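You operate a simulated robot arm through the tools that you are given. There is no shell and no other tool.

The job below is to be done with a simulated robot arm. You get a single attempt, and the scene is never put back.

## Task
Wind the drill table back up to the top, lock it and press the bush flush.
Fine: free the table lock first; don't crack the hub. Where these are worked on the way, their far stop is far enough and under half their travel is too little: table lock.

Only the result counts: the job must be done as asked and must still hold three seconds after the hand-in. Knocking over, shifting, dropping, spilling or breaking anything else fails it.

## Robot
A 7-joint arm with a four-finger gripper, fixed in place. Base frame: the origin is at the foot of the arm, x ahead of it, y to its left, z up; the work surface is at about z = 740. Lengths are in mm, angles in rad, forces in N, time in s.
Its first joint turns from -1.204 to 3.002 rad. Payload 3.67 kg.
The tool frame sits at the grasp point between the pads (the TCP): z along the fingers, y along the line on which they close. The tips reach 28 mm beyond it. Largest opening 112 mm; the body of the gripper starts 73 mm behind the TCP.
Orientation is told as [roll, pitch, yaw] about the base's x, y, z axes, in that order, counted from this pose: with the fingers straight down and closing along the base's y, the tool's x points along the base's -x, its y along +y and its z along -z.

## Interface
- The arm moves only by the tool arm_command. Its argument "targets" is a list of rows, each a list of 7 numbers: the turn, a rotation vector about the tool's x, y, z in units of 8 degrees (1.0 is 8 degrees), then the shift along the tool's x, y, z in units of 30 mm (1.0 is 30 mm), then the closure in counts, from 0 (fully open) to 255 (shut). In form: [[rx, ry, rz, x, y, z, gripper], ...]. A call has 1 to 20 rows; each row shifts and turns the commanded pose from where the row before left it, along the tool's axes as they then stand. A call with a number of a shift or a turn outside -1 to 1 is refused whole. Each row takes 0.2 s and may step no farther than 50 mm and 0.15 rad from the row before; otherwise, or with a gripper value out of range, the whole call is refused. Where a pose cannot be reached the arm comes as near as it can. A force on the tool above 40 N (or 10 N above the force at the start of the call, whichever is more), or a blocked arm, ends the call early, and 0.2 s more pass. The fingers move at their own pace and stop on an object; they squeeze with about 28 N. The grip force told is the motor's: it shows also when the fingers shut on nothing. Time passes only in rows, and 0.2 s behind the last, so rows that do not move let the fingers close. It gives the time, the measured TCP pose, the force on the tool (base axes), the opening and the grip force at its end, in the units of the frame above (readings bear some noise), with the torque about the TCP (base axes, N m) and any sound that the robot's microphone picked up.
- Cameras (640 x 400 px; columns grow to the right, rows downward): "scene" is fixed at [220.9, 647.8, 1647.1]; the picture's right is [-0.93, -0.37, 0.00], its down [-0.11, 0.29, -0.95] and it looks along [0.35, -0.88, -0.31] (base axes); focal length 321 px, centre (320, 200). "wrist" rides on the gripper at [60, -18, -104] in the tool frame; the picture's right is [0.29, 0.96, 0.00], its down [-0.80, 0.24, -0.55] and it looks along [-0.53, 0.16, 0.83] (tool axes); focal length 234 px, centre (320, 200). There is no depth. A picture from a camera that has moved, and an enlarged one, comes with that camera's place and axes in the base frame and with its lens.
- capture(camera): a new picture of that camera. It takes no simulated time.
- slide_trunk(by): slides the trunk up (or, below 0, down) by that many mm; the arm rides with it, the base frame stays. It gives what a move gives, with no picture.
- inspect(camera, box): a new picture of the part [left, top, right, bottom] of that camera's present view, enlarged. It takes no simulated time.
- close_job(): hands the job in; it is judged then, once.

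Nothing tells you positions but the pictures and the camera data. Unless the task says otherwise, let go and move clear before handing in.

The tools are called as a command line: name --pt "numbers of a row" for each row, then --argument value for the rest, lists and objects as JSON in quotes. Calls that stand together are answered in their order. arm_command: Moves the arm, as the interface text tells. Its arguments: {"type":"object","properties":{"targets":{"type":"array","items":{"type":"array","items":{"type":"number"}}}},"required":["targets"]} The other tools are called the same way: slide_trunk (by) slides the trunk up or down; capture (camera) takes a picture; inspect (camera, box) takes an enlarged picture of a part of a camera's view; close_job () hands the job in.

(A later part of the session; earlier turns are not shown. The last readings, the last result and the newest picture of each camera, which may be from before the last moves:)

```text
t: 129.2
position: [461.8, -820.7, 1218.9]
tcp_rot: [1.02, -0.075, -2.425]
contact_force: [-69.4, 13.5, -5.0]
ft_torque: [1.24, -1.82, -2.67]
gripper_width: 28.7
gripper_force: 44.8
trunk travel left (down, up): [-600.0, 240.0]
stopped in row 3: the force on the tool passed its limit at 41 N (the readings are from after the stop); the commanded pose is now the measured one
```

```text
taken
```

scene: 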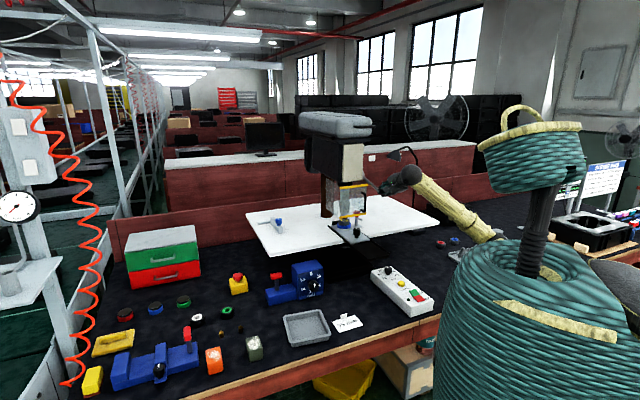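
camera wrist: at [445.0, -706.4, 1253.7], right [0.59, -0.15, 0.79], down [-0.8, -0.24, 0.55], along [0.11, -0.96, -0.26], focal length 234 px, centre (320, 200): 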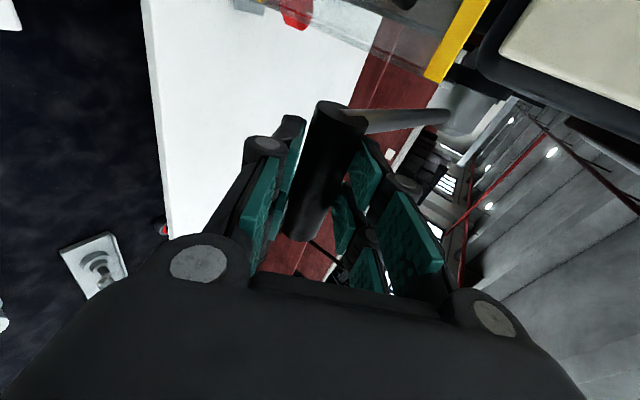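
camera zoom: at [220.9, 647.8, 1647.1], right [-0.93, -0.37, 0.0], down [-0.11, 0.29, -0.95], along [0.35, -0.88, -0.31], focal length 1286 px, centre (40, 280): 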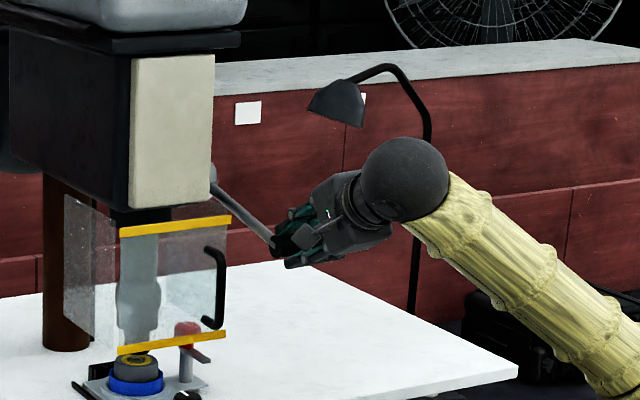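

Nothing is touching the hand. The arm itself backs away here, near a limit of its own posture, which also explains the earlier slip. I'll let go and back off, then press from above with closed fingers, using the trunk for the downward motion instead.

arm_command --pt "0 0 0 0 0 0 75" --pt "0 0 0 0 0 0 75" --pt "0 0 0 0 0 -0.9 75" --pt "0 0 0 0 0 -0.9 75" --pt "0 0 0 0 0 -0.9 75"

capture --camera "wrist"

inspect --camera "scene" --box '[330, 130, 450, 230]'

```text
t: 130.4
position: [433.2, -743.3, 1272.1]
tcp_rot: [1.026, -0.094, -2.419]
contact_force: [0.5, -1.4, -0.5]
ft_torque: [0.08, -0.02, 0.02]
gripper_width: 79.3
gripper_force: 0.0
trunk travel left (down, up): [-600.0, 240.0]
```

```text
taken
camera wrist: at [415.2, -627.9, 1303.7], right [0.6, -0.13, 0.79], down [-0.79, -0.23, 0.56], along [0.11, -0.96, -0.24], focal length 234 px, centre (320, 200)
```

wrist: 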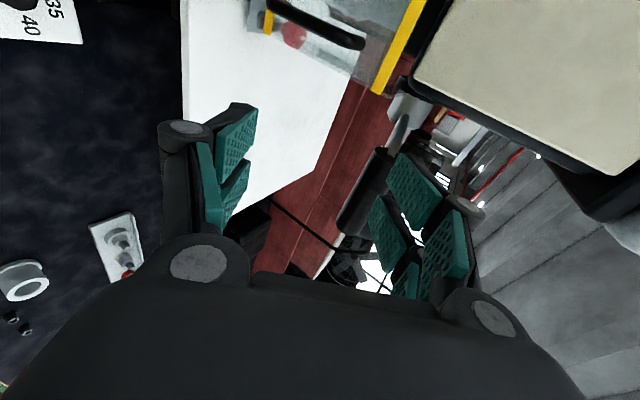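

```text
4.00 times, centred on (390, 180) of scene
camera zoom: at [220.9, 647.8, 1647.1], right [-0.93, -0.37, 0.0], down [-0.11, 0.29, -0.95], along [0.35, -0.88, -0.31], focal length 1286 px, centre (40, 280)
```

zoom: 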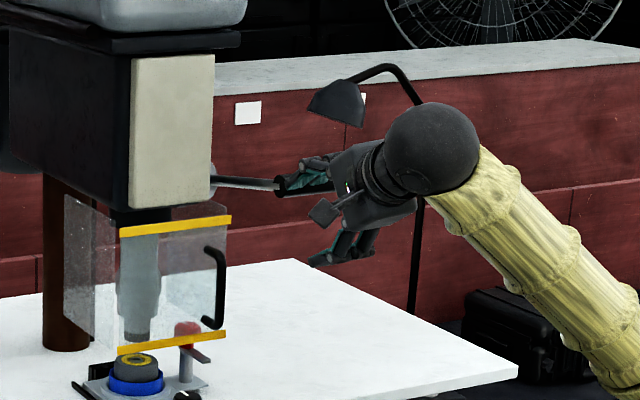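

The lever springs back up on its own, and the quill is clear of the bush. I'll take another careful look at the bush.

inspect --camera "scene" --box '[344, 216, 356, 224]'

inspect --camera "wrist" --box '[240, 0, 340, 80]'

```text
16.00 times, centred on (350, 220) of scene
camera zoom: at [220.9, 647.8, 1647.1], right [-0.93, -0.37, 0.0], down [-0.11, 0.29, -0.95], along [0.35, -0.88, -0.31], focal length 5142 px, centre (-160, -120)
```

zoom: 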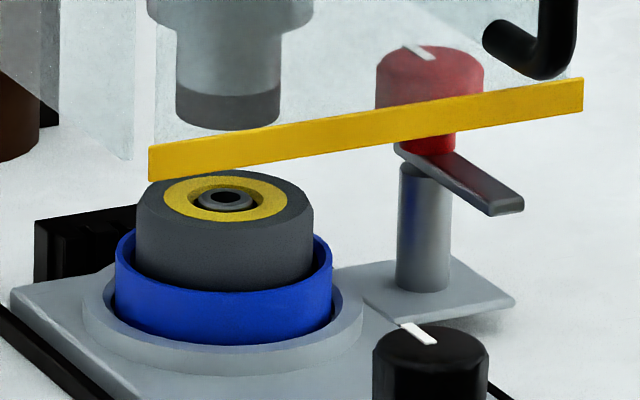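

```text
5.00 times, centred on (290, 40) of wrist
camera zoom: at [415.2, -627.9, 1303.7], right [0.6, -0.13, 0.79], down [-0.79, -0.23, 0.56], along [0.11, -0.96, -0.24], focal length 1171 px, centre (470, 1000)
```

zoom: 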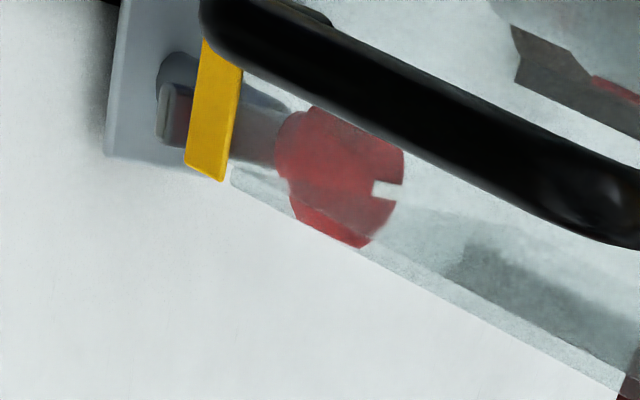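

I want a level, side-on view of the bush to judge flushness. I'll retreat to the front of the press, roll the camera so it looks horizontally, and lower the trunk to hub height.

arm_command --pt "0 0 0 0.82 -0.32 -0.58 0" --pt "0 0 0 0.82 -0.32 -0.58 0" --pt "0 0 0 0.82 -0.32 -0.58 0" --pt "0 0 0 0.82 -0.32 -0.58 0" --pt "0 0 0 0.82 -0.32 -0.58 0" --pt "0 0 0 0.82 -0.32 -0.58 0" --pt "0 0 0 0.82 -0.32 -0.58 0" --pt "0 0 0 0.82 -0.32 -0.58 0" --pt "0 0 -0.99 0 0 0 0" --pt "0 0 -0.99 0 0 0 0" --pt "0 0 -0.99 0 0 0 0" --pt "0 0 -0.99 0 0 0 0" --pt "0 0 -0.99 0 0 0 0" --pt "0 0 -0.99 0 0 0 0" --pt "0 0 -0.99 0 0 0 0" --pt "0 0 -0.99 0 0 0 0" --pt "0 0 -0.99 0 0 0 0" --pt "0 0 -0.99 0 0 0 0"

capture --camera "wrist"

capture --camera "scene"

```text
t: 134.2
position: [467.7, -536.5, 1240.8]
tcp_rot: [0.133, -1.022, -1.055]
contact_force: [0.6, -1.1, -0.2]
ft_torque: [-0.03, 0.0, 0.02]
gripper_width: 112.0
gripper_force: 0.1
out of reach, approached as far as the arm can: row 7, 8
trunk travel left (down, up): [-600.0, 240.0]
```

```text
taken
camera wrist: at [383.1, -449.2, 1243.0], right [0.7, 0.69, -0.18], down [0.1, 0.15, 0.98], along [0.71, -0.71, 0.03], focal length 234 px, centre (320, 200)
```

wrist: 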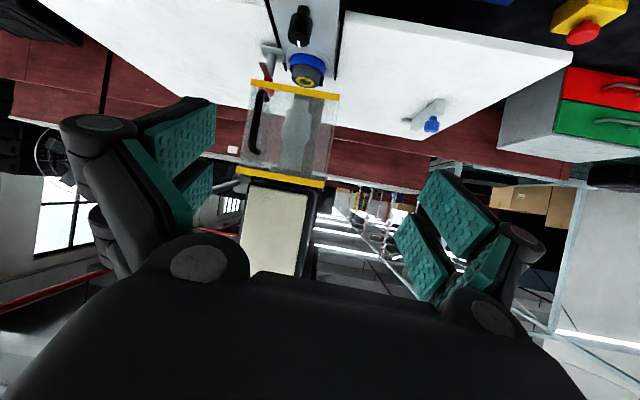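

```text
taken
```

scene: 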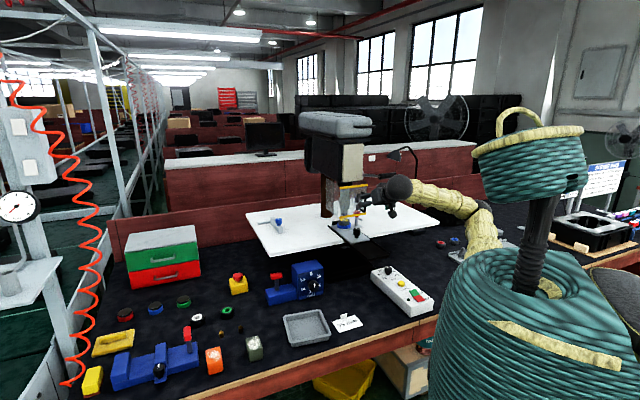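

slide_trunk --by -160

capture --camera "wrist"

```text
t: 136.1
position: [469.3, -535.4, 1082.0]
tcp_rot: [0.136, -1.02, -1.06]
contact_force: [-0.3, -0.3, 0.4]
ft_torque: [0.0, -0.04, -0.03]
gripper_width: 111.8
gripper_force: 0.0
trunk travel left (down, up): [-440.0, 400.0]
```

```text
taken
camera wrist: at [383.0, -448.1, 1083.5], right [0.7, 0.69, -0.18], down [0.1, 0.15, 0.98], along [0.71, -0.71, 0.03], focal length 234 px, centre (320, 200)
```

wrist: 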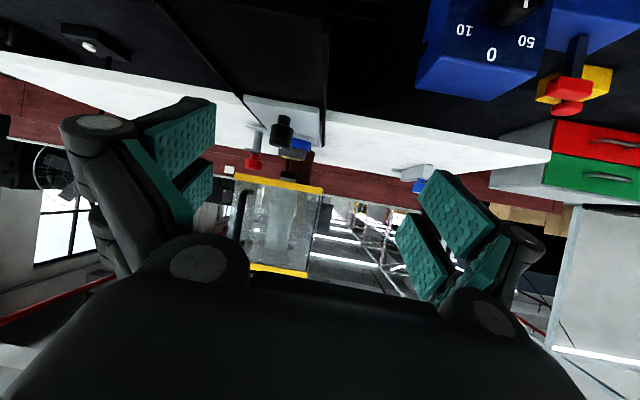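

inspect --camera "wrist" --box '[275, 125, 320, 190]'

inspect --camera "wrist" --box '[280, 140, 310, 165]'

```text
6.15 times, centred on (298, 158) of wrist
camera zoom: at [383.0, -448.1, 1083.5], right [0.7, 0.69, -0.18], down [0.1, 0.15, 0.98], along [0.71, -0.71, 0.03], focal length 1441 px, centre (458, 462)
```

zoom: 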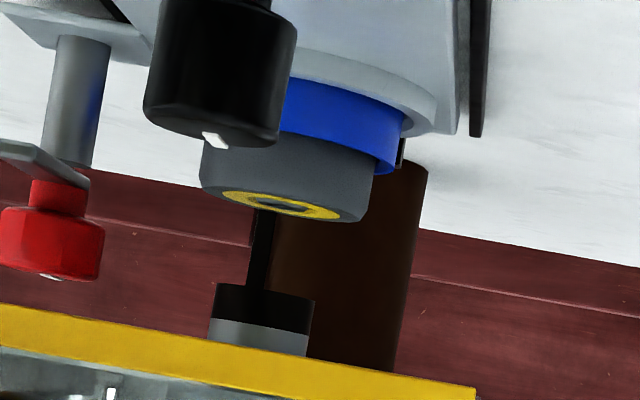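

```text
16.00 times, centred on (295, 152) of wrist
camera zoom: at [383.0, -448.1, 1083.5], right [0.7, 0.69, -0.18], down [0.1, 0.15, 0.98], along [0.71, -0.71, 0.03], focal length 3747 px, centre (720, 960)
```

zoom: 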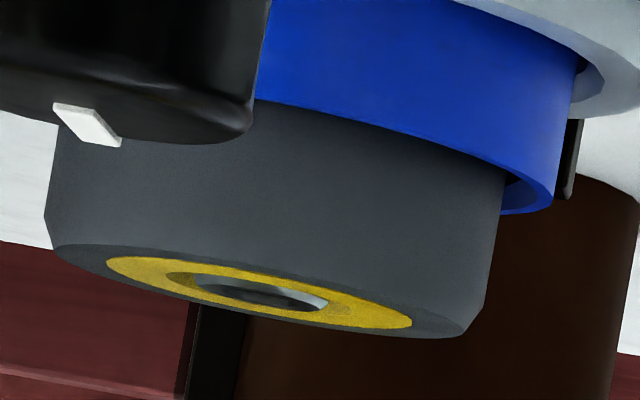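

In this level (upside-down) view the bush sits inside the ring hole with little or nothing standing out. I'll move closer to judge it properly.

arm_command --pt "0 0 0 -0.56 -0.15 0.94 0" --pt "0 0 0 -0.56 -0.15 0.94 0" --pt "0 0 0 -0.56 -0.15 0.94 0" --pt "0 0 0 -0.56 -0.15 0.94 0"

capture --camera "wrist"

```text
t: 137.1
position: [533.3, -654.6, 1079.9]
tcp_rot: [0.135, -1.019, -1.06]
contact_force: [-0.4, -1.3, -0.2]
ft_torque: [0.0, -0.01, 0.01]
gripper_width: 112.1
gripper_force: 0.0
trunk travel left (down, up): [-440.0, 400.0]
```

```text
taken
camera wrist: at [446.7, -567.9, 1080.2], right [0.7, 0.69, -0.18], down [0.1, 0.15, 0.98], along [0.71, -0.71, 0.03], focal length 234 px, centre (320, 200)
```

wrist: 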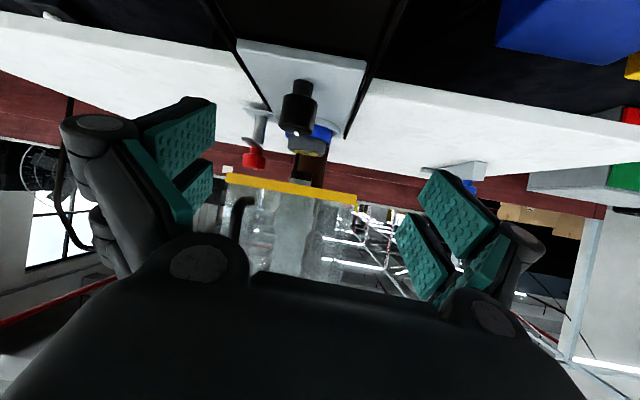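

inspect --camera "wrist" --box '[292, 135, 327, 160]'

inspect --camera "wrist" --box '[270, 100, 360, 190]'

```text
16.00 times, centred on (310, 148) of wrist
camera zoom: at [446.7, -567.9, 1080.2], right [0.7, 0.69, -0.18], down [0.1, 0.15, 0.98], along [0.71, -0.71, 0.03], focal length 3747 px, centre (488, 1040)
```

zoom: 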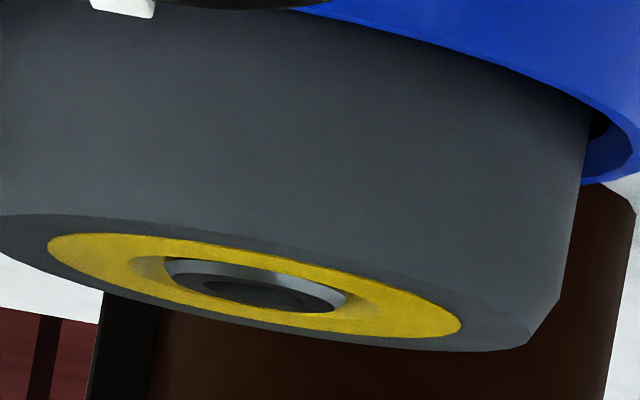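

```text
4.44 times, centred on (315, 145) of wrist
camera zoom: at [446.7, -567.9, 1080.2], right [0.7, 0.69, -0.18], down [0.1, 0.15, 0.98], along [0.71, -0.71, 0.03], focal length 1041 px, centre (342, 444)
```

zoom: 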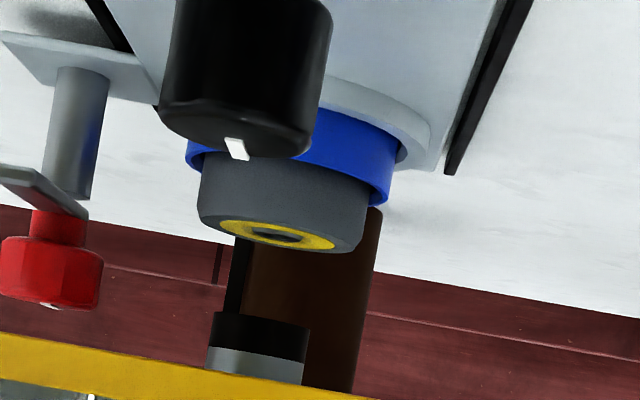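

From close up the bush is still standing about 1 mm proud, so it needs a bit more pressing. I'll go back to the feed lever the same way as before. This time the trunk will make the downward motion, so the arm keeps its posture.

arm_command --pt "0 0 0 0.56 0.15 -0.94 0" --pt "0 0 0 0.56 0.15 -0.94 0" --pt "0 0 0 0.56 0.15 -0.94 0" --pt "0 0 0 0.56 0.15 -0.94 0"

slide_trunk --by 160

arm_command --pt "0 0 0.99 0 0 0 0" --pt "0 0 0.99 0 0 0 0" --pt "0 0 0.99 0 0 0 0" --pt "0 0 0.99 0 0 0 0" --pt "0 0 0.99 0 0 0 0" --pt "0 0 0.99 0 0 0 0" --pt "0 0 0.99 0 0 0 0" --pt "0 0 0.99 0 0 0 0" --pt "0 0 0.99 0 0 0 0" --pt "0 0 0.99 0 0 0 0"

capture --camera "wrist"

```text
t: 138.3
position: [446.4, -541.8, 1160.6]
tcp_rot: [0.523, -1.089, -1.399]
contact_force: [0.3, 0.0, -0.5]
ft_torque: [-0.01, -0.02, 0.0]
gripper_width: 111.9
gripper_force: 0.0
out of reach, approached as far as the arm can: row 4
trunk travel left (down, up): [-440.0, 400.0]
stopped in row 4: the arm was blocked; the commanded pose is now the measured one
```

```text
t: 140.1
position: [447.6, -540.5, 1320.3]
tcp_rot: [0.526, -1.088, -1.4]
contact_force: [-0.1, 0.4, -0.2]
ft_torque: [0.01, 0.0, 0.0]
gripper_width: 112.1
gripper_force: 0.0
trunk travel left (down, up): [-600.0, 240.0]
```

```text
t: 142.3
position: [447.5, -542.3, 1321.2]
tcp_rot: [1.157, 0.063, -2.42]
contact_force: [-0.1, 0.5, 0.1]
ft_torque: [-0.01, -0.01, 0.01]
gripper_width: 112.2
gripper_force: 0.0
trunk travel left (down, up): [-600.0, 240.0]
```

```text
taken
camera wrist: at [421.6, -425.7, 1350.1], right [0.43, -0.14, 0.89], down [-0.89, -0.24, 0.39], along [0.16, -0.96, -0.22], focal length 234 px, centre (320, 200)
```

wrist: 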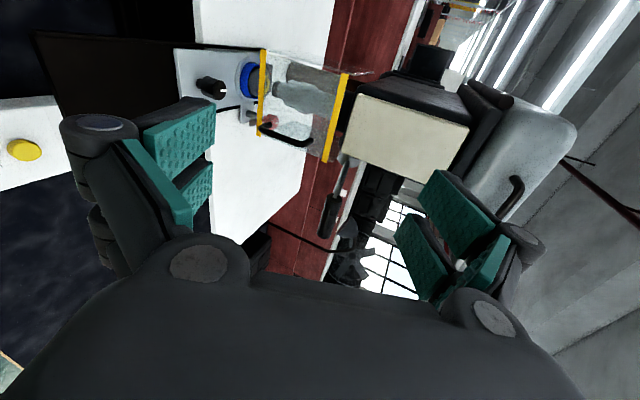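

arm_command --pt "0 0 0 -0.967 0.4 0.53 0" --pt "0 0 0 -0.967 0.4 0.53 0" --pt "0 0 0 -0.967 0.4 0.53 0" --pt "0 0 0 -0.967 0.4 0.53 0" --pt "0 0 0 -0.967 0.4 0.53 0" --pt "0 0 0 -0.967 0.4 0.53 75" --pt "0 0 0 0 0 0 75"

capture --camera "wrist"

capture --camera "scene"

```text
t: 143.9
position: [390.5, -745.4, 1336.7]
tcp_rot: [1.156, 0.064, -2.417]
contact_force: [-0.1, -0.4, -0.1]
ft_torque: [0.0, -0.02, -0.01]
gripper_width: 79.2
gripper_force: 0.1
trunk travel left (down, up): [-600.0, 240.0]
```

```text
taken
camera wrist: at [365.3, -630.6, 1365.7], right [0.43, -0.14, 0.89], down [-0.89, -0.24, 0.39], along [0.16, -0.96, -0.22], focal length 234 px, centre (320, 200)
```

wrist: 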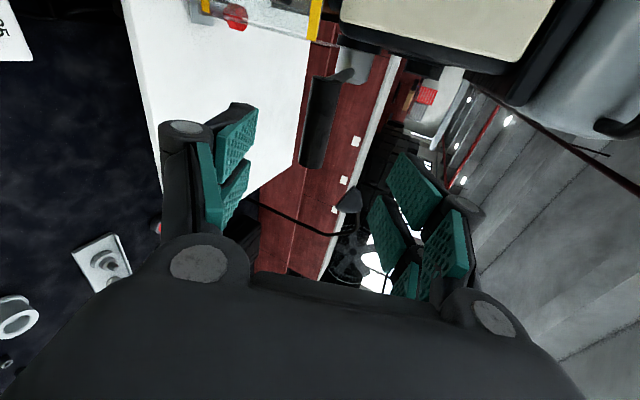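

```text
taken
```

scene: 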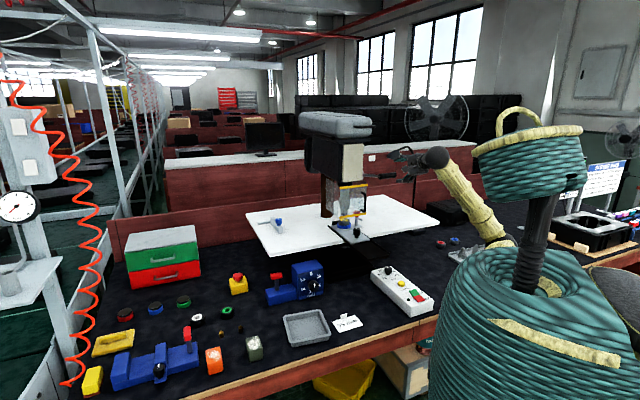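

arm_command --pt "0 0 0 0.03 0 0.9 75" --pt "0 0 0 0.03 0 0.9 75" --pt "0 0 0 0 0 0.9 75" --pt "0 0 0 0 0 0.9 75" --pt "0 0 0 0 0 0.7 75" --pt "0 0 0 0 0 0 75"

capture --camera "wrist"

```text
t: 145.3
position: [473.1, -833.4, 1284.6]
tcp_rot: [1.153, 0.064, -2.418]
contact_force: [-0.4, 1.1, -0.1]
ft_torque: [0.03, -0.02, 0.02]
gripper_width: 78.8
gripper_force: 0.1
trunk travel left (down, up): [-600.0, 240.0]
```

```text
taken
camera wrist: at [448.0, -718.8, 1313.0], right [0.43, -0.14, 0.89], down [-0.89, -0.24, 0.39], along [0.16, -0.96, -0.23], focal length 234 px, centre (320, 200)
```

wrist: 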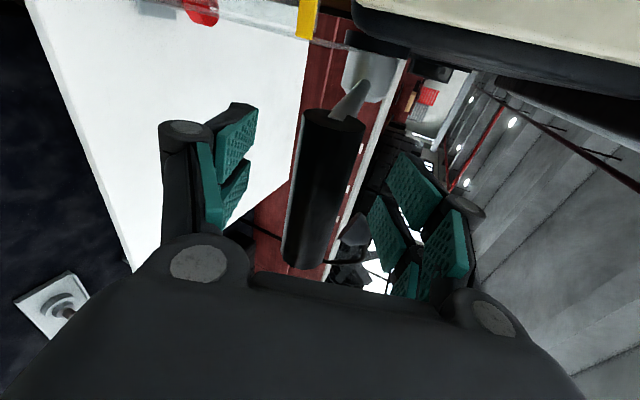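

Handle is well centred and deep in the pads. I'll close, then lower with the trunk.

arm_command --pt "0 0 0 0 0 0 255" --pt "0 0 0 0 0 0 255" --pt "0 0 0 0 0 0 255"

slide_trunk --by -20

slide_trunk --by -20

inspect --camera "scene" --box '[344, 216, 356, 224]'

```text
t: 146.1
position: [472.4, -831.8, 1282.7]
tcp_rot: [1.152, 0.062, -2.42]
contact_force: [-8.4, 5.5, -17.8]
ft_torque: [-1.5, 1.62, 1.32]
gripper_width: 30.2
gripper_force: 45.5
trunk travel left (down, up): [-600.0, 240.0]
```

```text
t: 146.8
position: [471.6, -830.0, 1267.1]
tcp_rot: [1.158, 0.062, -2.42]
contact_force: [-5.8, -5.4, 1.6]
ft_torque: [-1.84, 1.68, -0.22]
gripper_width: 30.1
gripper_force: 44.3
trunk travel left (down, up): [-580.0, 260.0]
```

```text
t: 147.4
position: [471.5, -829.3, 1245.8]
tcp_rot: [1.156, 0.065, -2.418]
contact_force: [-6.6, -4.3, -0.1]
ft_torque: [-1.09, 1.38, 0.07]
gripper_width: 30.2
gripper_force: 45.2
trunk travel left (down, up): [-560.0, 280.0]
```

```text
16.00 times, centred on (350, 220) of scene
camera zoom: at [220.9, 647.8, 1647.1], right [-0.93, -0.37, 0.0], down [-0.11, 0.29, -0.95], along [0.35, -0.88, -0.31], focal length 5142 px, centre (-160, -120)
```

zoom: 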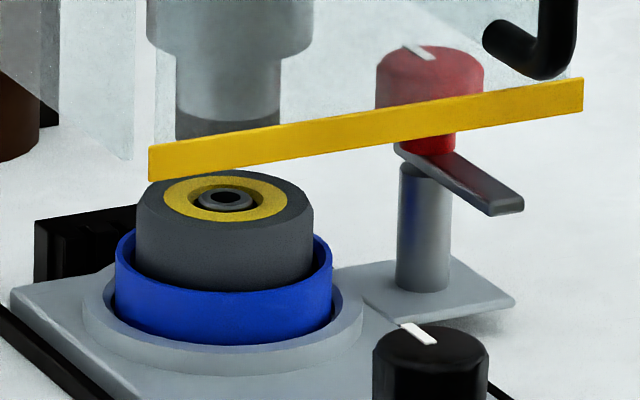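

Forces are very low this way. Continuing, adding a little forward motion as the arc requires.

slide_trunk --by -15

arm_command --pt "0 0 0 0 0.03 0.07 255"

slide_trunk --by -15

arm_command --pt "0 0 0 0 0.05 0.12 255"

inspect --camera "scene" --box '[344, 216, 356, 224]'

```text
t: 148.1
position: [471.7, -831.3, 1229.6]
tcp_rot: [1.155, 0.063, -2.42]
contact_force: [-9.6, -5.5, 3.1]
ft_torque: [-1.16, 0.94, 0.07]
gripper_width: 30.2
gripper_force: 45.5
trunk travel left (down, up): [-545.0, 295.0]
```

```text
t: 148.5
position: [471.7, -829.5, 1231.8]
tcp_rot: [1.155, 0.064, -2.42]
contact_force: [-19.6, -2.9, -0.8]
ft_torque: [-0.92, 1.51, 0.92]
gripper_width: 30.3
gripper_force: 45.4
trunk travel left (down, up): [-545.0, 295.0]
```

```text
t: 149.1
position: [472.9, -832.4, 1215.7]
tcp_rot: [1.156, 0.063, -2.419]
contact_force: [-17.6, -4.8, 0.0]
ft_torque: [-1.09, 1.2, 0.7]
gripper_width: 30.2
gripper_force: 45.2
trunk travel left (down, up): [-530.0, 310.0]
```

```text
t: 149.5
position: [473.5, -832.6, 1219.3]
tcp_rot: [1.161, 0.064, -2.418]
contact_force: [-28.0, -3.5, -3.2]
ft_torque: [-1.05, 1.32, 0.68]
gripper_width: 30.4
gripper_force: 44.4
trunk travel left (down, up): [-530.0, 310.0]
```

```text
16.00 times, centred on (350, 220) of scene
camera zoom: at [220.9, 647.8, 1647.1], right [-0.93, -0.37, 0.0], down [-0.11, 0.29, -0.95], along [0.35, -0.88, -0.31], focal length 5142 px, centre (-160, -120)
```

zoom: 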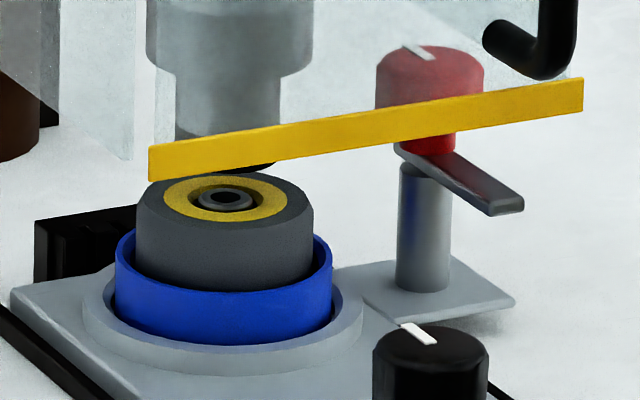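

arm_command --pt "0 0 0 -0.12 0 0 255"

slide_trunk --by -12

slide_trunk --by -12

inspect --camera "scene" --box '[344, 216, 356, 224]'

```text
t: 149.9
position: [473.1, -832.0, 1219.3]
tcp_rot: [1.159, 0.063, -2.419]
contact_force: [-20.5, -2.3, -1.6]
ft_torque: [-1.31, 1.55, -0.42]
gripper_width: 30.4
gripper_force: 45.2
trunk travel left (down, up): [-530.0, 310.0]
```

```text
t: 150.5
position: [474.4, -835.6, 1203.3]
tcp_rot: [1.155, 0.064, -2.414]
contact_force: [-12.6, -0.7, -0.9]
ft_torque: [-0.99, 1.21, 1.63]
gripper_width: 30.1
gripper_force: 44.8
trunk travel left (down, up): [-518.0, 322.0]
```

```text
t: 151.1
position: [476.8, -838.2, 1190.4]
tcp_rot: [1.154, 0.065, -2.416]
contact_force: [13.8, -4.6, 5.4]
ft_torque: [-1.19, 1.49, 1.58]
gripper_width: 29.8
gripper_force: 45.0
trunk travel left (down, up): [-506.0, 334.0]
```

```text
16.00 times, centred on (350, 220) of scene
camera zoom: at [220.9, 647.8, 1647.1], right [-0.93, -0.37, 0.0], down [-0.11, 0.29, -0.95], along [0.35, -0.88, -0.31], focal length 5142 px, centre (-160, -120)
```

zoom: 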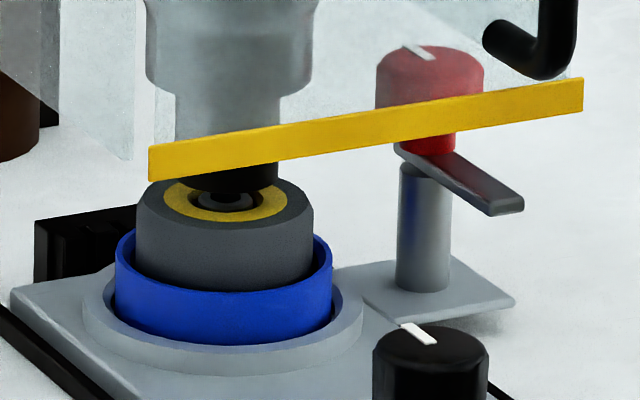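

arm_command --pt "0 0 0 0 0.067 0.15 255"

slide_trunk --by -8

arm_command --pt "0 0 0 0 0.067 0.15 255"

slide_trunk --by -7

inspect --camera "scene" --box '[344, 216, 356, 224]'

```text
t: 151.5
position: [477.0, -835.5, 1195.6]
tcp_rot: [1.159, 0.061, -2.423]
contact_force: [1.8, -5.9, 3.2]
ft_torque: [-1.23, 1.39, 0.83]
gripper_width: 30.0
gripper_force: 44.6
trunk travel left (down, up): [-506.0, 334.0]
```

```text
t: 152.1
position: [478.1, -839.0, 1183.5]
tcp_rot: [1.154, 0.064, -2.416]
contact_force: [1.7, -1.5, 2.8]
ft_torque: [-1.49, 1.61, 0.94]
gripper_width: 30.3
gripper_force: 44.8
trunk travel left (down, up): [-498.0, 342.0]
```

```text
t: 152.5
position: [478.8, -839.3, 1185.7]
tcp_rot: [1.158, 0.062, -2.419]
contact_force: [-21.1, 27.9, -9.8]
ft_torque: [-1.38, 1.52, 1.16]
gripper_width: 30.7
gripper_force: 45.3
trunk travel left (down, up): [-498.0, 342.0]
```

```text
t: 153.0
position: [480.7, -841.5, 1176.8]
tcp_rot: [1.156, 0.063, -2.419]
contact_force: [0.3, 2.1, 1.6]
ft_torque: [-1.37, 1.49, 0.99]
gripper_width: 29.8
gripper_force: 45.5
trunk travel left (down, up): [-491.0, 349.0]
```

```text
16.00 times, centred on (350, 220) of scene
camera zoom: at [220.9, 647.8, 1647.1], right [-0.93, -0.37, 0.0], down [-0.11, 0.29, -0.95], along [0.35, -0.88, -0.31], focal length 5142 px, centre (-160, -120)
```

zoom: 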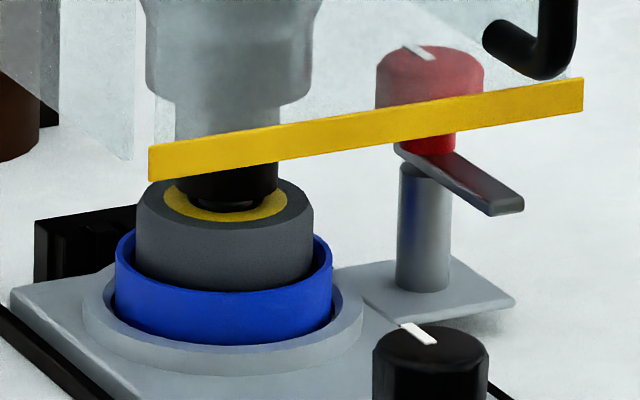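

Smooth so far. Approaching the bush now, in smaller steps.

arm_command --pt "0 0 0 0 0.055 0.12 255"

slide_trunk --by -5

inspect --camera "scene" --box '[344, 216, 356, 224]'

arm_command --pt "0 0 0 0 0.055 0.12 255"

slide_trunk --by -4

inspect --camera "scene" --box '[344, 216, 356, 224]'

```text
t: 153.4
position: [482.1, -842.6, 1177.6]
tcp_rot: [1.159, 0.062, -2.417]
contact_force: [-21.2, 28.1, -12.8]
ft_torque: [-1.43, 1.48, 1.07]
gripper_width: 30.2
gripper_force: 45.2
trunk travel left (down, up): [-491.0, 349.0]
```

```text
t: 154.0
position: [483.1, -847.3, 1172.4]
tcp_rot: [1.157, 0.064, -2.419]
contact_force: [-6.5, 12.0, -4.2]
ft_torque: [-1.21, 1.45, 1.35]
gripper_width: 30.1
gripper_force: 44.7
trunk travel left (down, up): [-486.0, 354.0]
```

```text
16.00 times, centred on (350, 220) of scene
camera zoom: at [220.9, 647.8, 1647.1], right [-0.93, -0.37, 0.0], down [-0.11, 0.29, -0.95], along [0.35, -0.88, -0.31], focal length 5142 px, centre (-160, -120)
```

zoom: 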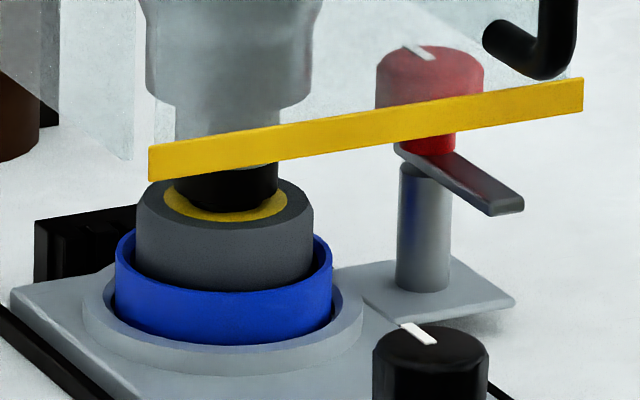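

```text
t: 154.4
position: [484.0, -846.9, 1173.7]
tcp_rot: [1.156, 0.064, -2.421]
contact_force: [-20.4, 29.5, -12.2]
ft_torque: [-1.49, 1.39, 1.15]
gripper_width: 30.2
gripper_force: 44.7
trunk travel left (down, up): [-486.0, 354.0]
```

```text
t: 154.9
position: [484.8, -848.4, 1169.8]
tcp_rot: [1.159, 0.064, -2.42]
contact_force: [-5.3, 8.1, -1.8]
ft_torque: [-1.6, 1.55, 0.46]
gripper_width: 29.9
gripper_force: 44.9
trunk travel left (down, up): [-482.0, 358.0]
```

```text
16.00 times, centred on (350, 220) of scene
camera zoom: at [220.9, 647.8, 1647.1], right [-0.93, -0.37, 0.0], down [-0.11, 0.29, -0.95], along [0.35, -0.88, -0.31], focal length 5142 px, centre (-160, -120)
```

zoom: 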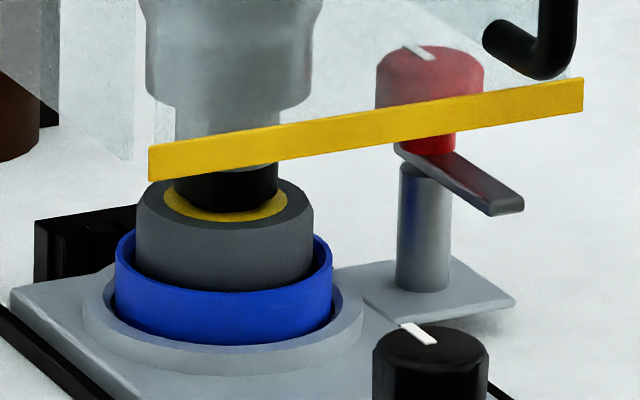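

arm_command --pt "0 0 0 0 0.035 0.08 255"

slide_trunk --by -4

arm_command --pt "0 0 0 0 0.035 0.08 255"

slide_trunk --by -4

inspect --camera "scene" --box '[344, 216, 356, 224]'

```text
t: 155.3
position: [485.5, -849.0, 1169.5]
tcp_rot: [1.157, 0.059, -2.419]
contact_force: [-19.5, 23.7, -9.9]
ft_torque: [-1.68, 1.45, 0.79]
gripper_width: 29.7
gripper_force: 44.8
trunk travel left (down, up): [-482.0, 358.0]
```

```text
t: 155.8
position: [487.7, -848.8, 1165.5]
tcp_rot: [1.157, 0.063, -2.419]
contact_force: [-6.2, 8.6, -3.9]
ft_torque: [-1.46, 1.5, 0.81]
gripper_width: 29.9
gripper_force: 44.9
trunk travel left (down, up): [-478.0, 362.0]
```

```text
t: 156.2
position: [487.6, -850.9, 1166.7]
tcp_rot: [1.157, 0.064, -2.419]
contact_force: [-20.4, 22.0, -13.1]
ft_torque: [-1.56, 1.4, 1.17]
gripper_width: 31.4
gripper_force: 45.1
trunk travel left (down, up): [-478.0, 362.0]
```

```text
t: 156.8
position: [489.3, -852.7, 1162.3]
tcp_rot: [1.158, 0.063, -2.42]
contact_force: [-2.9, 1.4, 1.8]
ft_torque: [-1.5, 1.46, 0.81]
gripper_width: 31.0
gripper_force: 45.1
trunk travel left (down, up): [-474.0, 366.0]
```

```text
16.00 times, centred on (350, 220) of scene
camera zoom: at [220.9, 647.8, 1647.1], right [-0.93, -0.37, 0.0], down [-0.11, 0.29, -0.95], along [0.35, -0.88, -0.31], focal length 5142 px, centre (-160, -120)
```

zoom: 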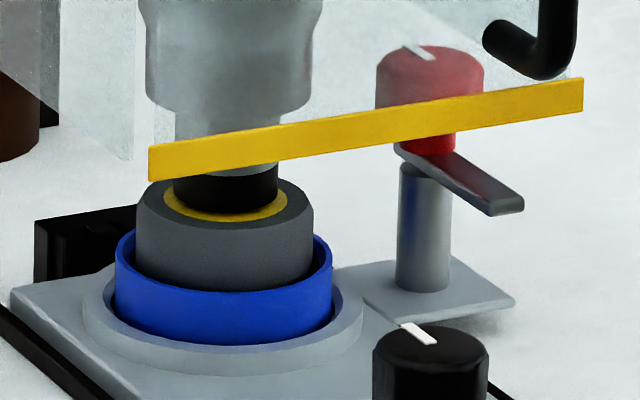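

arm_command --pt "0 0 0 0 0.035 0.08 255"

slide_trunk --by -3

inspect --camera "scene" --box '[344, 216, 356, 224]'

arm_command --pt "0 0 0 0 0.035 0.08 255"

slide_trunk --by -3

inspect --camera "scene" --box '[344, 216, 356, 224]'

```text
t: 157.2
position: [490.9, -852.5, 1161.7]
tcp_rot: [1.157, 0.064, -2.418]
contact_force: [-16.3, 16.6, -8.4]
ft_torque: [-1.61, 1.36, 1.25]
gripper_width: 31.6
gripper_force: 45.0
trunk travel left (down, up): [-474.0, 366.0]
```

```text
t: 157.7
position: [492.6, -854.7, 1159.3]
tcp_rot: [1.157, 0.064, -2.419]
contact_force: [-3.0, 1.3, 2.3]
ft_torque: [-1.67, 1.56, 0.41]
gripper_width: 31.9
gripper_force: 45.2
trunk travel left (down, up): [-471.0, 369.0]
```

```text
16.00 times, centred on (350, 220) of scene
camera zoom: at [220.9, 647.8, 1647.1], right [-0.93, -0.37, 0.0], down [-0.11, 0.29, -0.95], along [0.35, -0.88, -0.31], focal length 5142 px, centre (-160, -120)
```

zoom: 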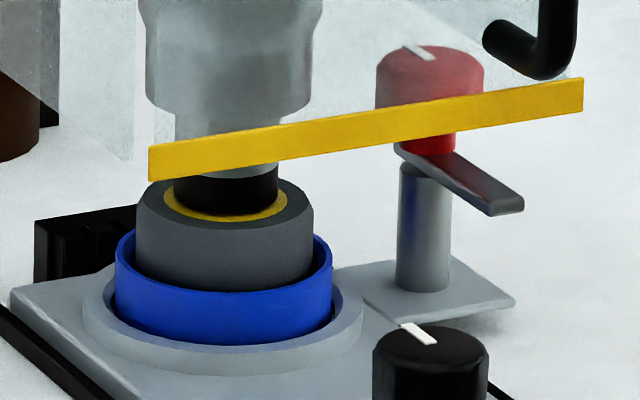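

```text
t: 158.1
position: [493.8, -856.9, 1157.5]
tcp_rot: [1.157, 0.064, -2.419]
contact_force: [-6.1, 5.7, -1.1]
ft_torque: [-1.58, 1.54, 0.91]
gripper_width: 34.6
gripper_force: 44.6
trunk travel left (down, up): [-471.0, 369.0]
```

```text
t: 158.6
position: [494.4, -857.5, 1155.7]
tcp_rot: [1.156, 0.063, -2.417]
contact_force: [10.8, -5.6, 8.9]
ft_torque: [-1.39, 1.58, 0.63]
gripper_width: 33.9
gripper_force: 45.1
trunk travel left (down, up): [-468.0, 372.0]
```

```text
16.00 times, centred on (350, 220) of scene
camera zoom: at [220.9, 647.8, 1647.1], right [-0.93, -0.37, 0.0], down [-0.11, 0.29, -0.95], along [0.35, -0.88, -0.31], focal length 5142 px, centre (-160, -120)
```

zoom: 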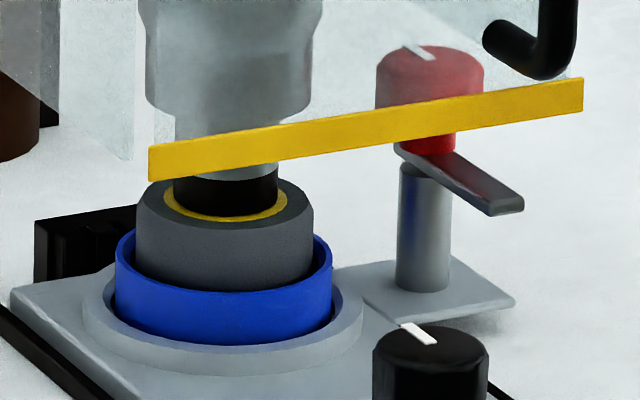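

arm_command --pt "0 0 0 0 0.04 0.09 255"

slide_trunk --by -2

inspect --camera "scene" --box '[344, 216, 356, 224]'

capture --camera "wrist"

```text
t: 159.0
position: [494.7, -857.4, 1157.7]
tcp_rot: [1.159, 0.061, -2.42]
contact_force: [2.5, -2.6, 4.3]
ft_torque: [-1.58, 1.69, 1.0]
gripper_width: 35.0
gripper_force: 45.2
trunk travel left (down, up): [-468.0, 372.0]
```

```text
t: 159.5
position: [495.4, -860.6, 1153.5]
tcp_rot: [1.156, 0.063, -2.418]
contact_force: [11.2, -5.4, 12.7]
ft_torque: [-1.3, 1.6, 1.01]
gripper_width: 35.7
gripper_force: 45.0
trunk travel left (down, up): [-466.0, 374.0]
```

```text
16.00 times, centred on (350, 220) of scene
camera zoom: at [220.9, 647.8, 1647.1], right [-0.93, -0.37, 0.0], down [-0.11, 0.29, -0.95], along [0.35, -0.88, -0.31], focal length 5142 px, centre (-160, -120)
```

zoom: 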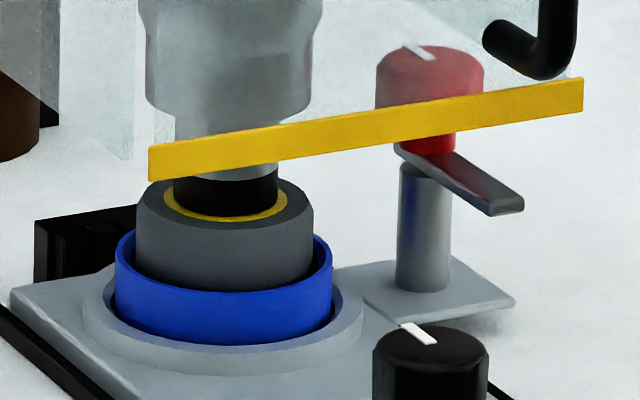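

```text
taken
camera wrist: at [471.4, -743.9, 1182.6], right [0.43, -0.13, 0.89], down [-0.89, -0.24, 0.39], along [0.16, -0.96, -0.22], focal length 234 px, centre (320, 200)
```

wrist: 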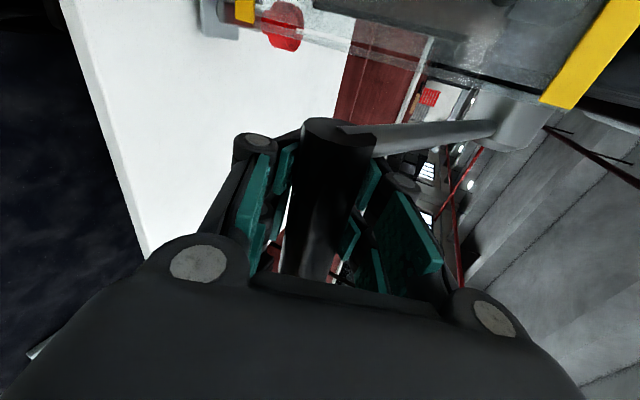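

The handle is being pulled outward rather than along its arc; at this angle the motion must be mostly forward. I'll step forward only.

arm_command --pt "0 0 0 0 0.067 0.15 255" --pt "0 0 0 0 0 0 255"

inspect --camera "scene" --box '[344, 216, 356, 224]'

arm_command --pt "0 0 0 0 0.067 0.15 255" --pt "0 0 0 0 0 0 255"

inspect --camera "scene" --box '[344, 216, 356, 224]'

```text
t: 160.3
position: [500.4, -865.9, 1154.8]
tcp_rot: [1.16, 0.063, -2.415]
contact_force: [30.4, -12.7, 21.2]
ft_torque: [-0.29, 1.48, 0.66]
gripper_width: 28.9
gripper_force: 44.8
trunk travel left (down, up): [-466.0, 374.0]
stopped in row 2: the force on the tool passed its limit at 50 N (the readings are from after the stop); the commanded pose is now the measured one
```

```text
16.00 times, centred on (350, 220) of scene
camera zoom: at [220.9, 647.8, 1647.1], right [-0.93, -0.37, 0.0], down [-0.11, 0.29, -0.95], along [0.35, -0.88, -0.31], focal length 5142 px, centre (-160, -120)
```

zoom: 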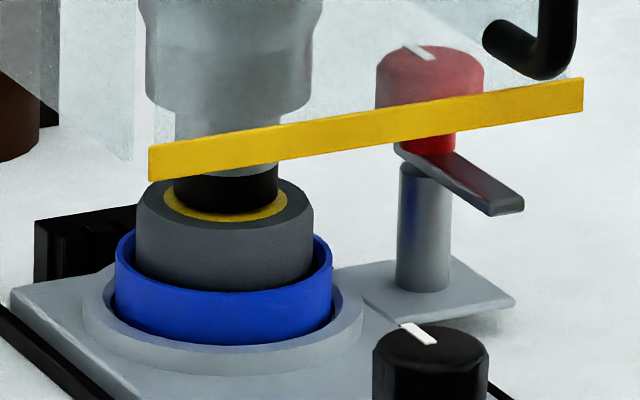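

```text
t: 160.9
position: [500.2, -868.8, 1156.7]
tcp_rot: [1.162, 0.062, -2.42]
contact_force: [14.3, -16.9, 15.1]
ft_torque: [-0.39, 1.11, 0.28]
gripper_width: 27.3
gripper_force: 45.3
trunk travel left (down, up): [-466.0, 374.0]
```

```text
16.00 times, centred on (350, 220) of scene
camera zoom: at [220.9, 647.8, 1647.1], right [-0.93, -0.37, 0.0], down [-0.11, 0.29, -0.95], along [0.35, -0.88, -0.31], focal length 5142 px, centre (-160, -120)
```

zoom: 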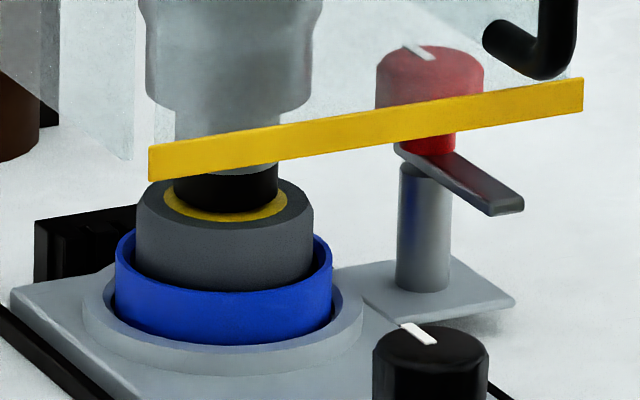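

capture --camera "wrist"

inspect --camera "scene" --box '[330, 140, 430, 220]'

```text
taken
camera wrist: at [475.6, -752.5, 1184.5], right [0.43, -0.13, 0.89], down [-0.89, -0.23, 0.39], along [0.16, -0.96, -0.22], focal length 234 px, centre (320, 200)
```

wrist: 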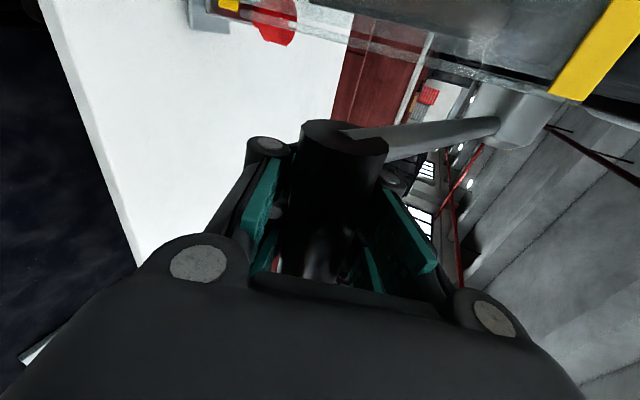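

```text
5.00 times, centred on (380, 180) of scene
camera zoom: at [220.9, 647.8, 1647.1], right [-0.93, -0.37, 0.0], down [-0.11, 0.29, -0.95], along [0.35, -0.88, -0.31], focal length 1607 px, centre (20, 300)
```

zoom: 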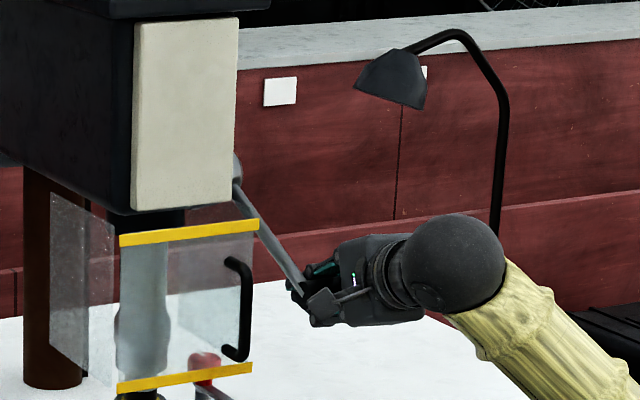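

The handle has slid deep into the grip instead of turning, and the quill stopped at the same place as last time. That suggests it has reached a real stop. I'll release, let the lever return, and inspect the bush edge-on.

arm_command --pt "0 0 0 0 0 0 60" --pt "0 0 0 0 0 0 60" --pt "0 0 0 0 0 -0.8 60" --pt "0 0 0 0 0 -0.9 60" --pt "0 0 0 0 0 -0.9 60" --pt "0 0 0 0 0 -0.9 60" --pt "0 0 0 0 0 -0.9 60"

inspect --camera "scene" --box '[344, 216, 356, 224]'

capture --camera "wrist"

```text
t: 162.7
position: [420.9, -688.6, 1255.1]
tcp_rot: [1.221, 0.009, -2.41]
contact_force: [2.0, 1.5, -0.1]
ft_torque: [-0.06, 0.07, -0.18]
gripper_width: 85.7
gripper_force: 0.2
trunk travel left (down, up): [-466.0, 374.0]
stopped in row 7: the arm was blocked; the commanded pose is now the measured one
```

```text
16.00 times, centred on (350, 220) of scene
camera zoom: at [220.9, 647.8, 1647.1], right [-0.93, -0.37, 0.0], down [-0.11, 0.29, -0.95], along [0.35, -0.88, -0.31], focal length 5142 px, centre (-160, -120)
```

zoom: 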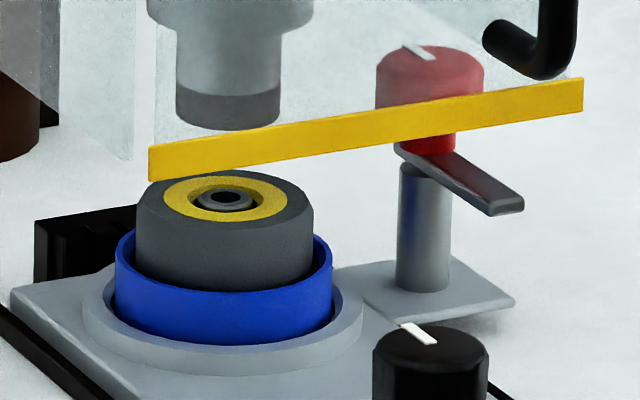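

```text
taken
camera wrist: at [394.5, -571.1, 1274.4], right [0.43, -0.06, 0.9], down [-0.89, -0.21, 0.41], along [0.16, -0.98, -0.14], focal length 234 px, centre (320, 200)
```

wrist: 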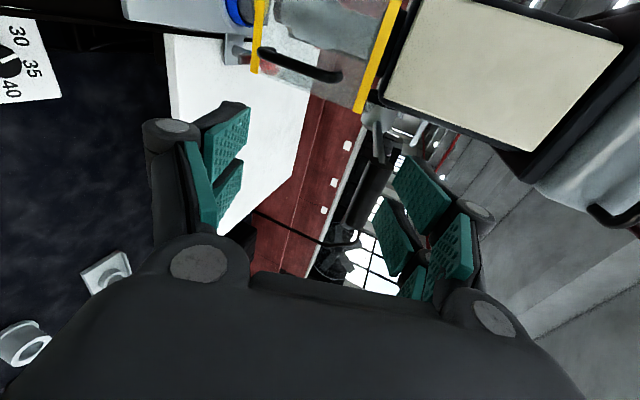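

I need a truly edge-on view of the bush. I'll move in front of the press again and roll the camera for a level look.

arm_command --pt "0 0 0 0.9 -0.2 -0.2 0" --pt "0 0 0 0.9 -0.2 -0.2 0" --pt "0 0 0 0.9 -0.2 0 0" --pt "0 0 -0.99 0 0 0 0" --pt "0 0 -0.99 0 0 0 0" --pt "0 0 -0.99 0 0 0 0" --pt "0 0 -0.99 0 0 0 0" --pt "0 0 -0.99 0 0 0 0" --pt "0 0 -0.99 0 0 0 0" --pt "0 0 -0.99 0 0 0 0" --pt "0 0 -0.99 0 0 0 0" --pt "0 0 -0.99 0 0 0 0" --pt "0 0 -0.99 0 0 0 0"

capture --camera "wrist"

capture --camera "scene"

```text
t: 165.5
position: [466.1, -659.7, 1226.2]
tcp_rot: [0.508, -1.136, -1.383]
contact_force: [-0.8, 0.4, -0.2]
ft_torque: [0.0, 0.01, 0.02]
gripper_width: 112.3
gripper_force: 0.1
trunk travel left (down, up): [-466.0, 374.0]
```

```text
taken
camera wrist: at [381.8, -574.4, 1205.9], right [0.72, 0.69, -0.06], down [-0.1, 0.19, 0.98], along [0.69, -0.7, 0.21], focal length 234 px, centre (320, 200)
```

wrist: 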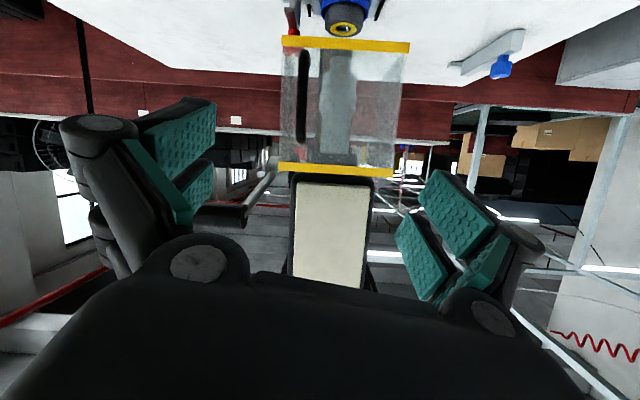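

```text
taken
```

scene: 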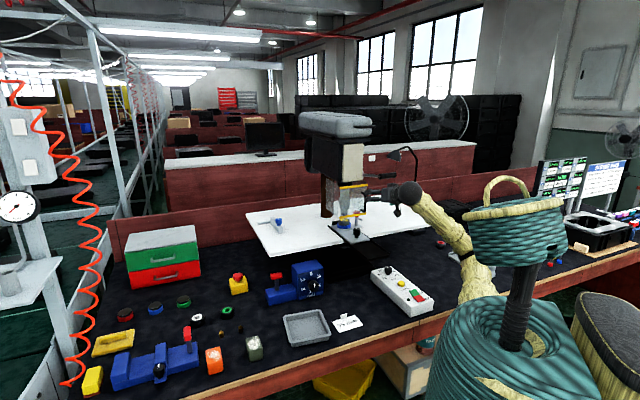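

slide_trunk --by -150

capture --camera "wrist"

```text
t: 167.2
position: [465.6, -655.7, 1078.4]
tcp_rot: [0.512, -1.139, -1.387]
contact_force: [-0.2, -0.5, 0.3]
ft_torque: [0.02, 0.03, 0.03]
gripper_width: 111.9
gripper_force: 0.0
trunk travel left (down, up): [-316.0, 524.0]
```

```text
taken
camera wrist: at [381.9, -569.3, 1057.4], right [0.72, 0.69, -0.07], down [-0.1, 0.2, 0.98], along [0.69, -0.7, 0.21], focal length 234 px, centre (320, 200)
```

wrist: 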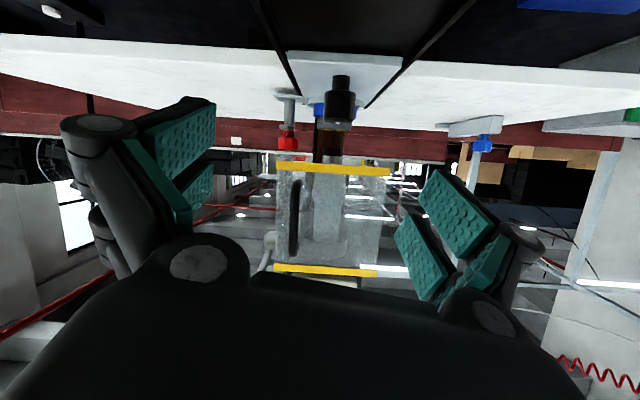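

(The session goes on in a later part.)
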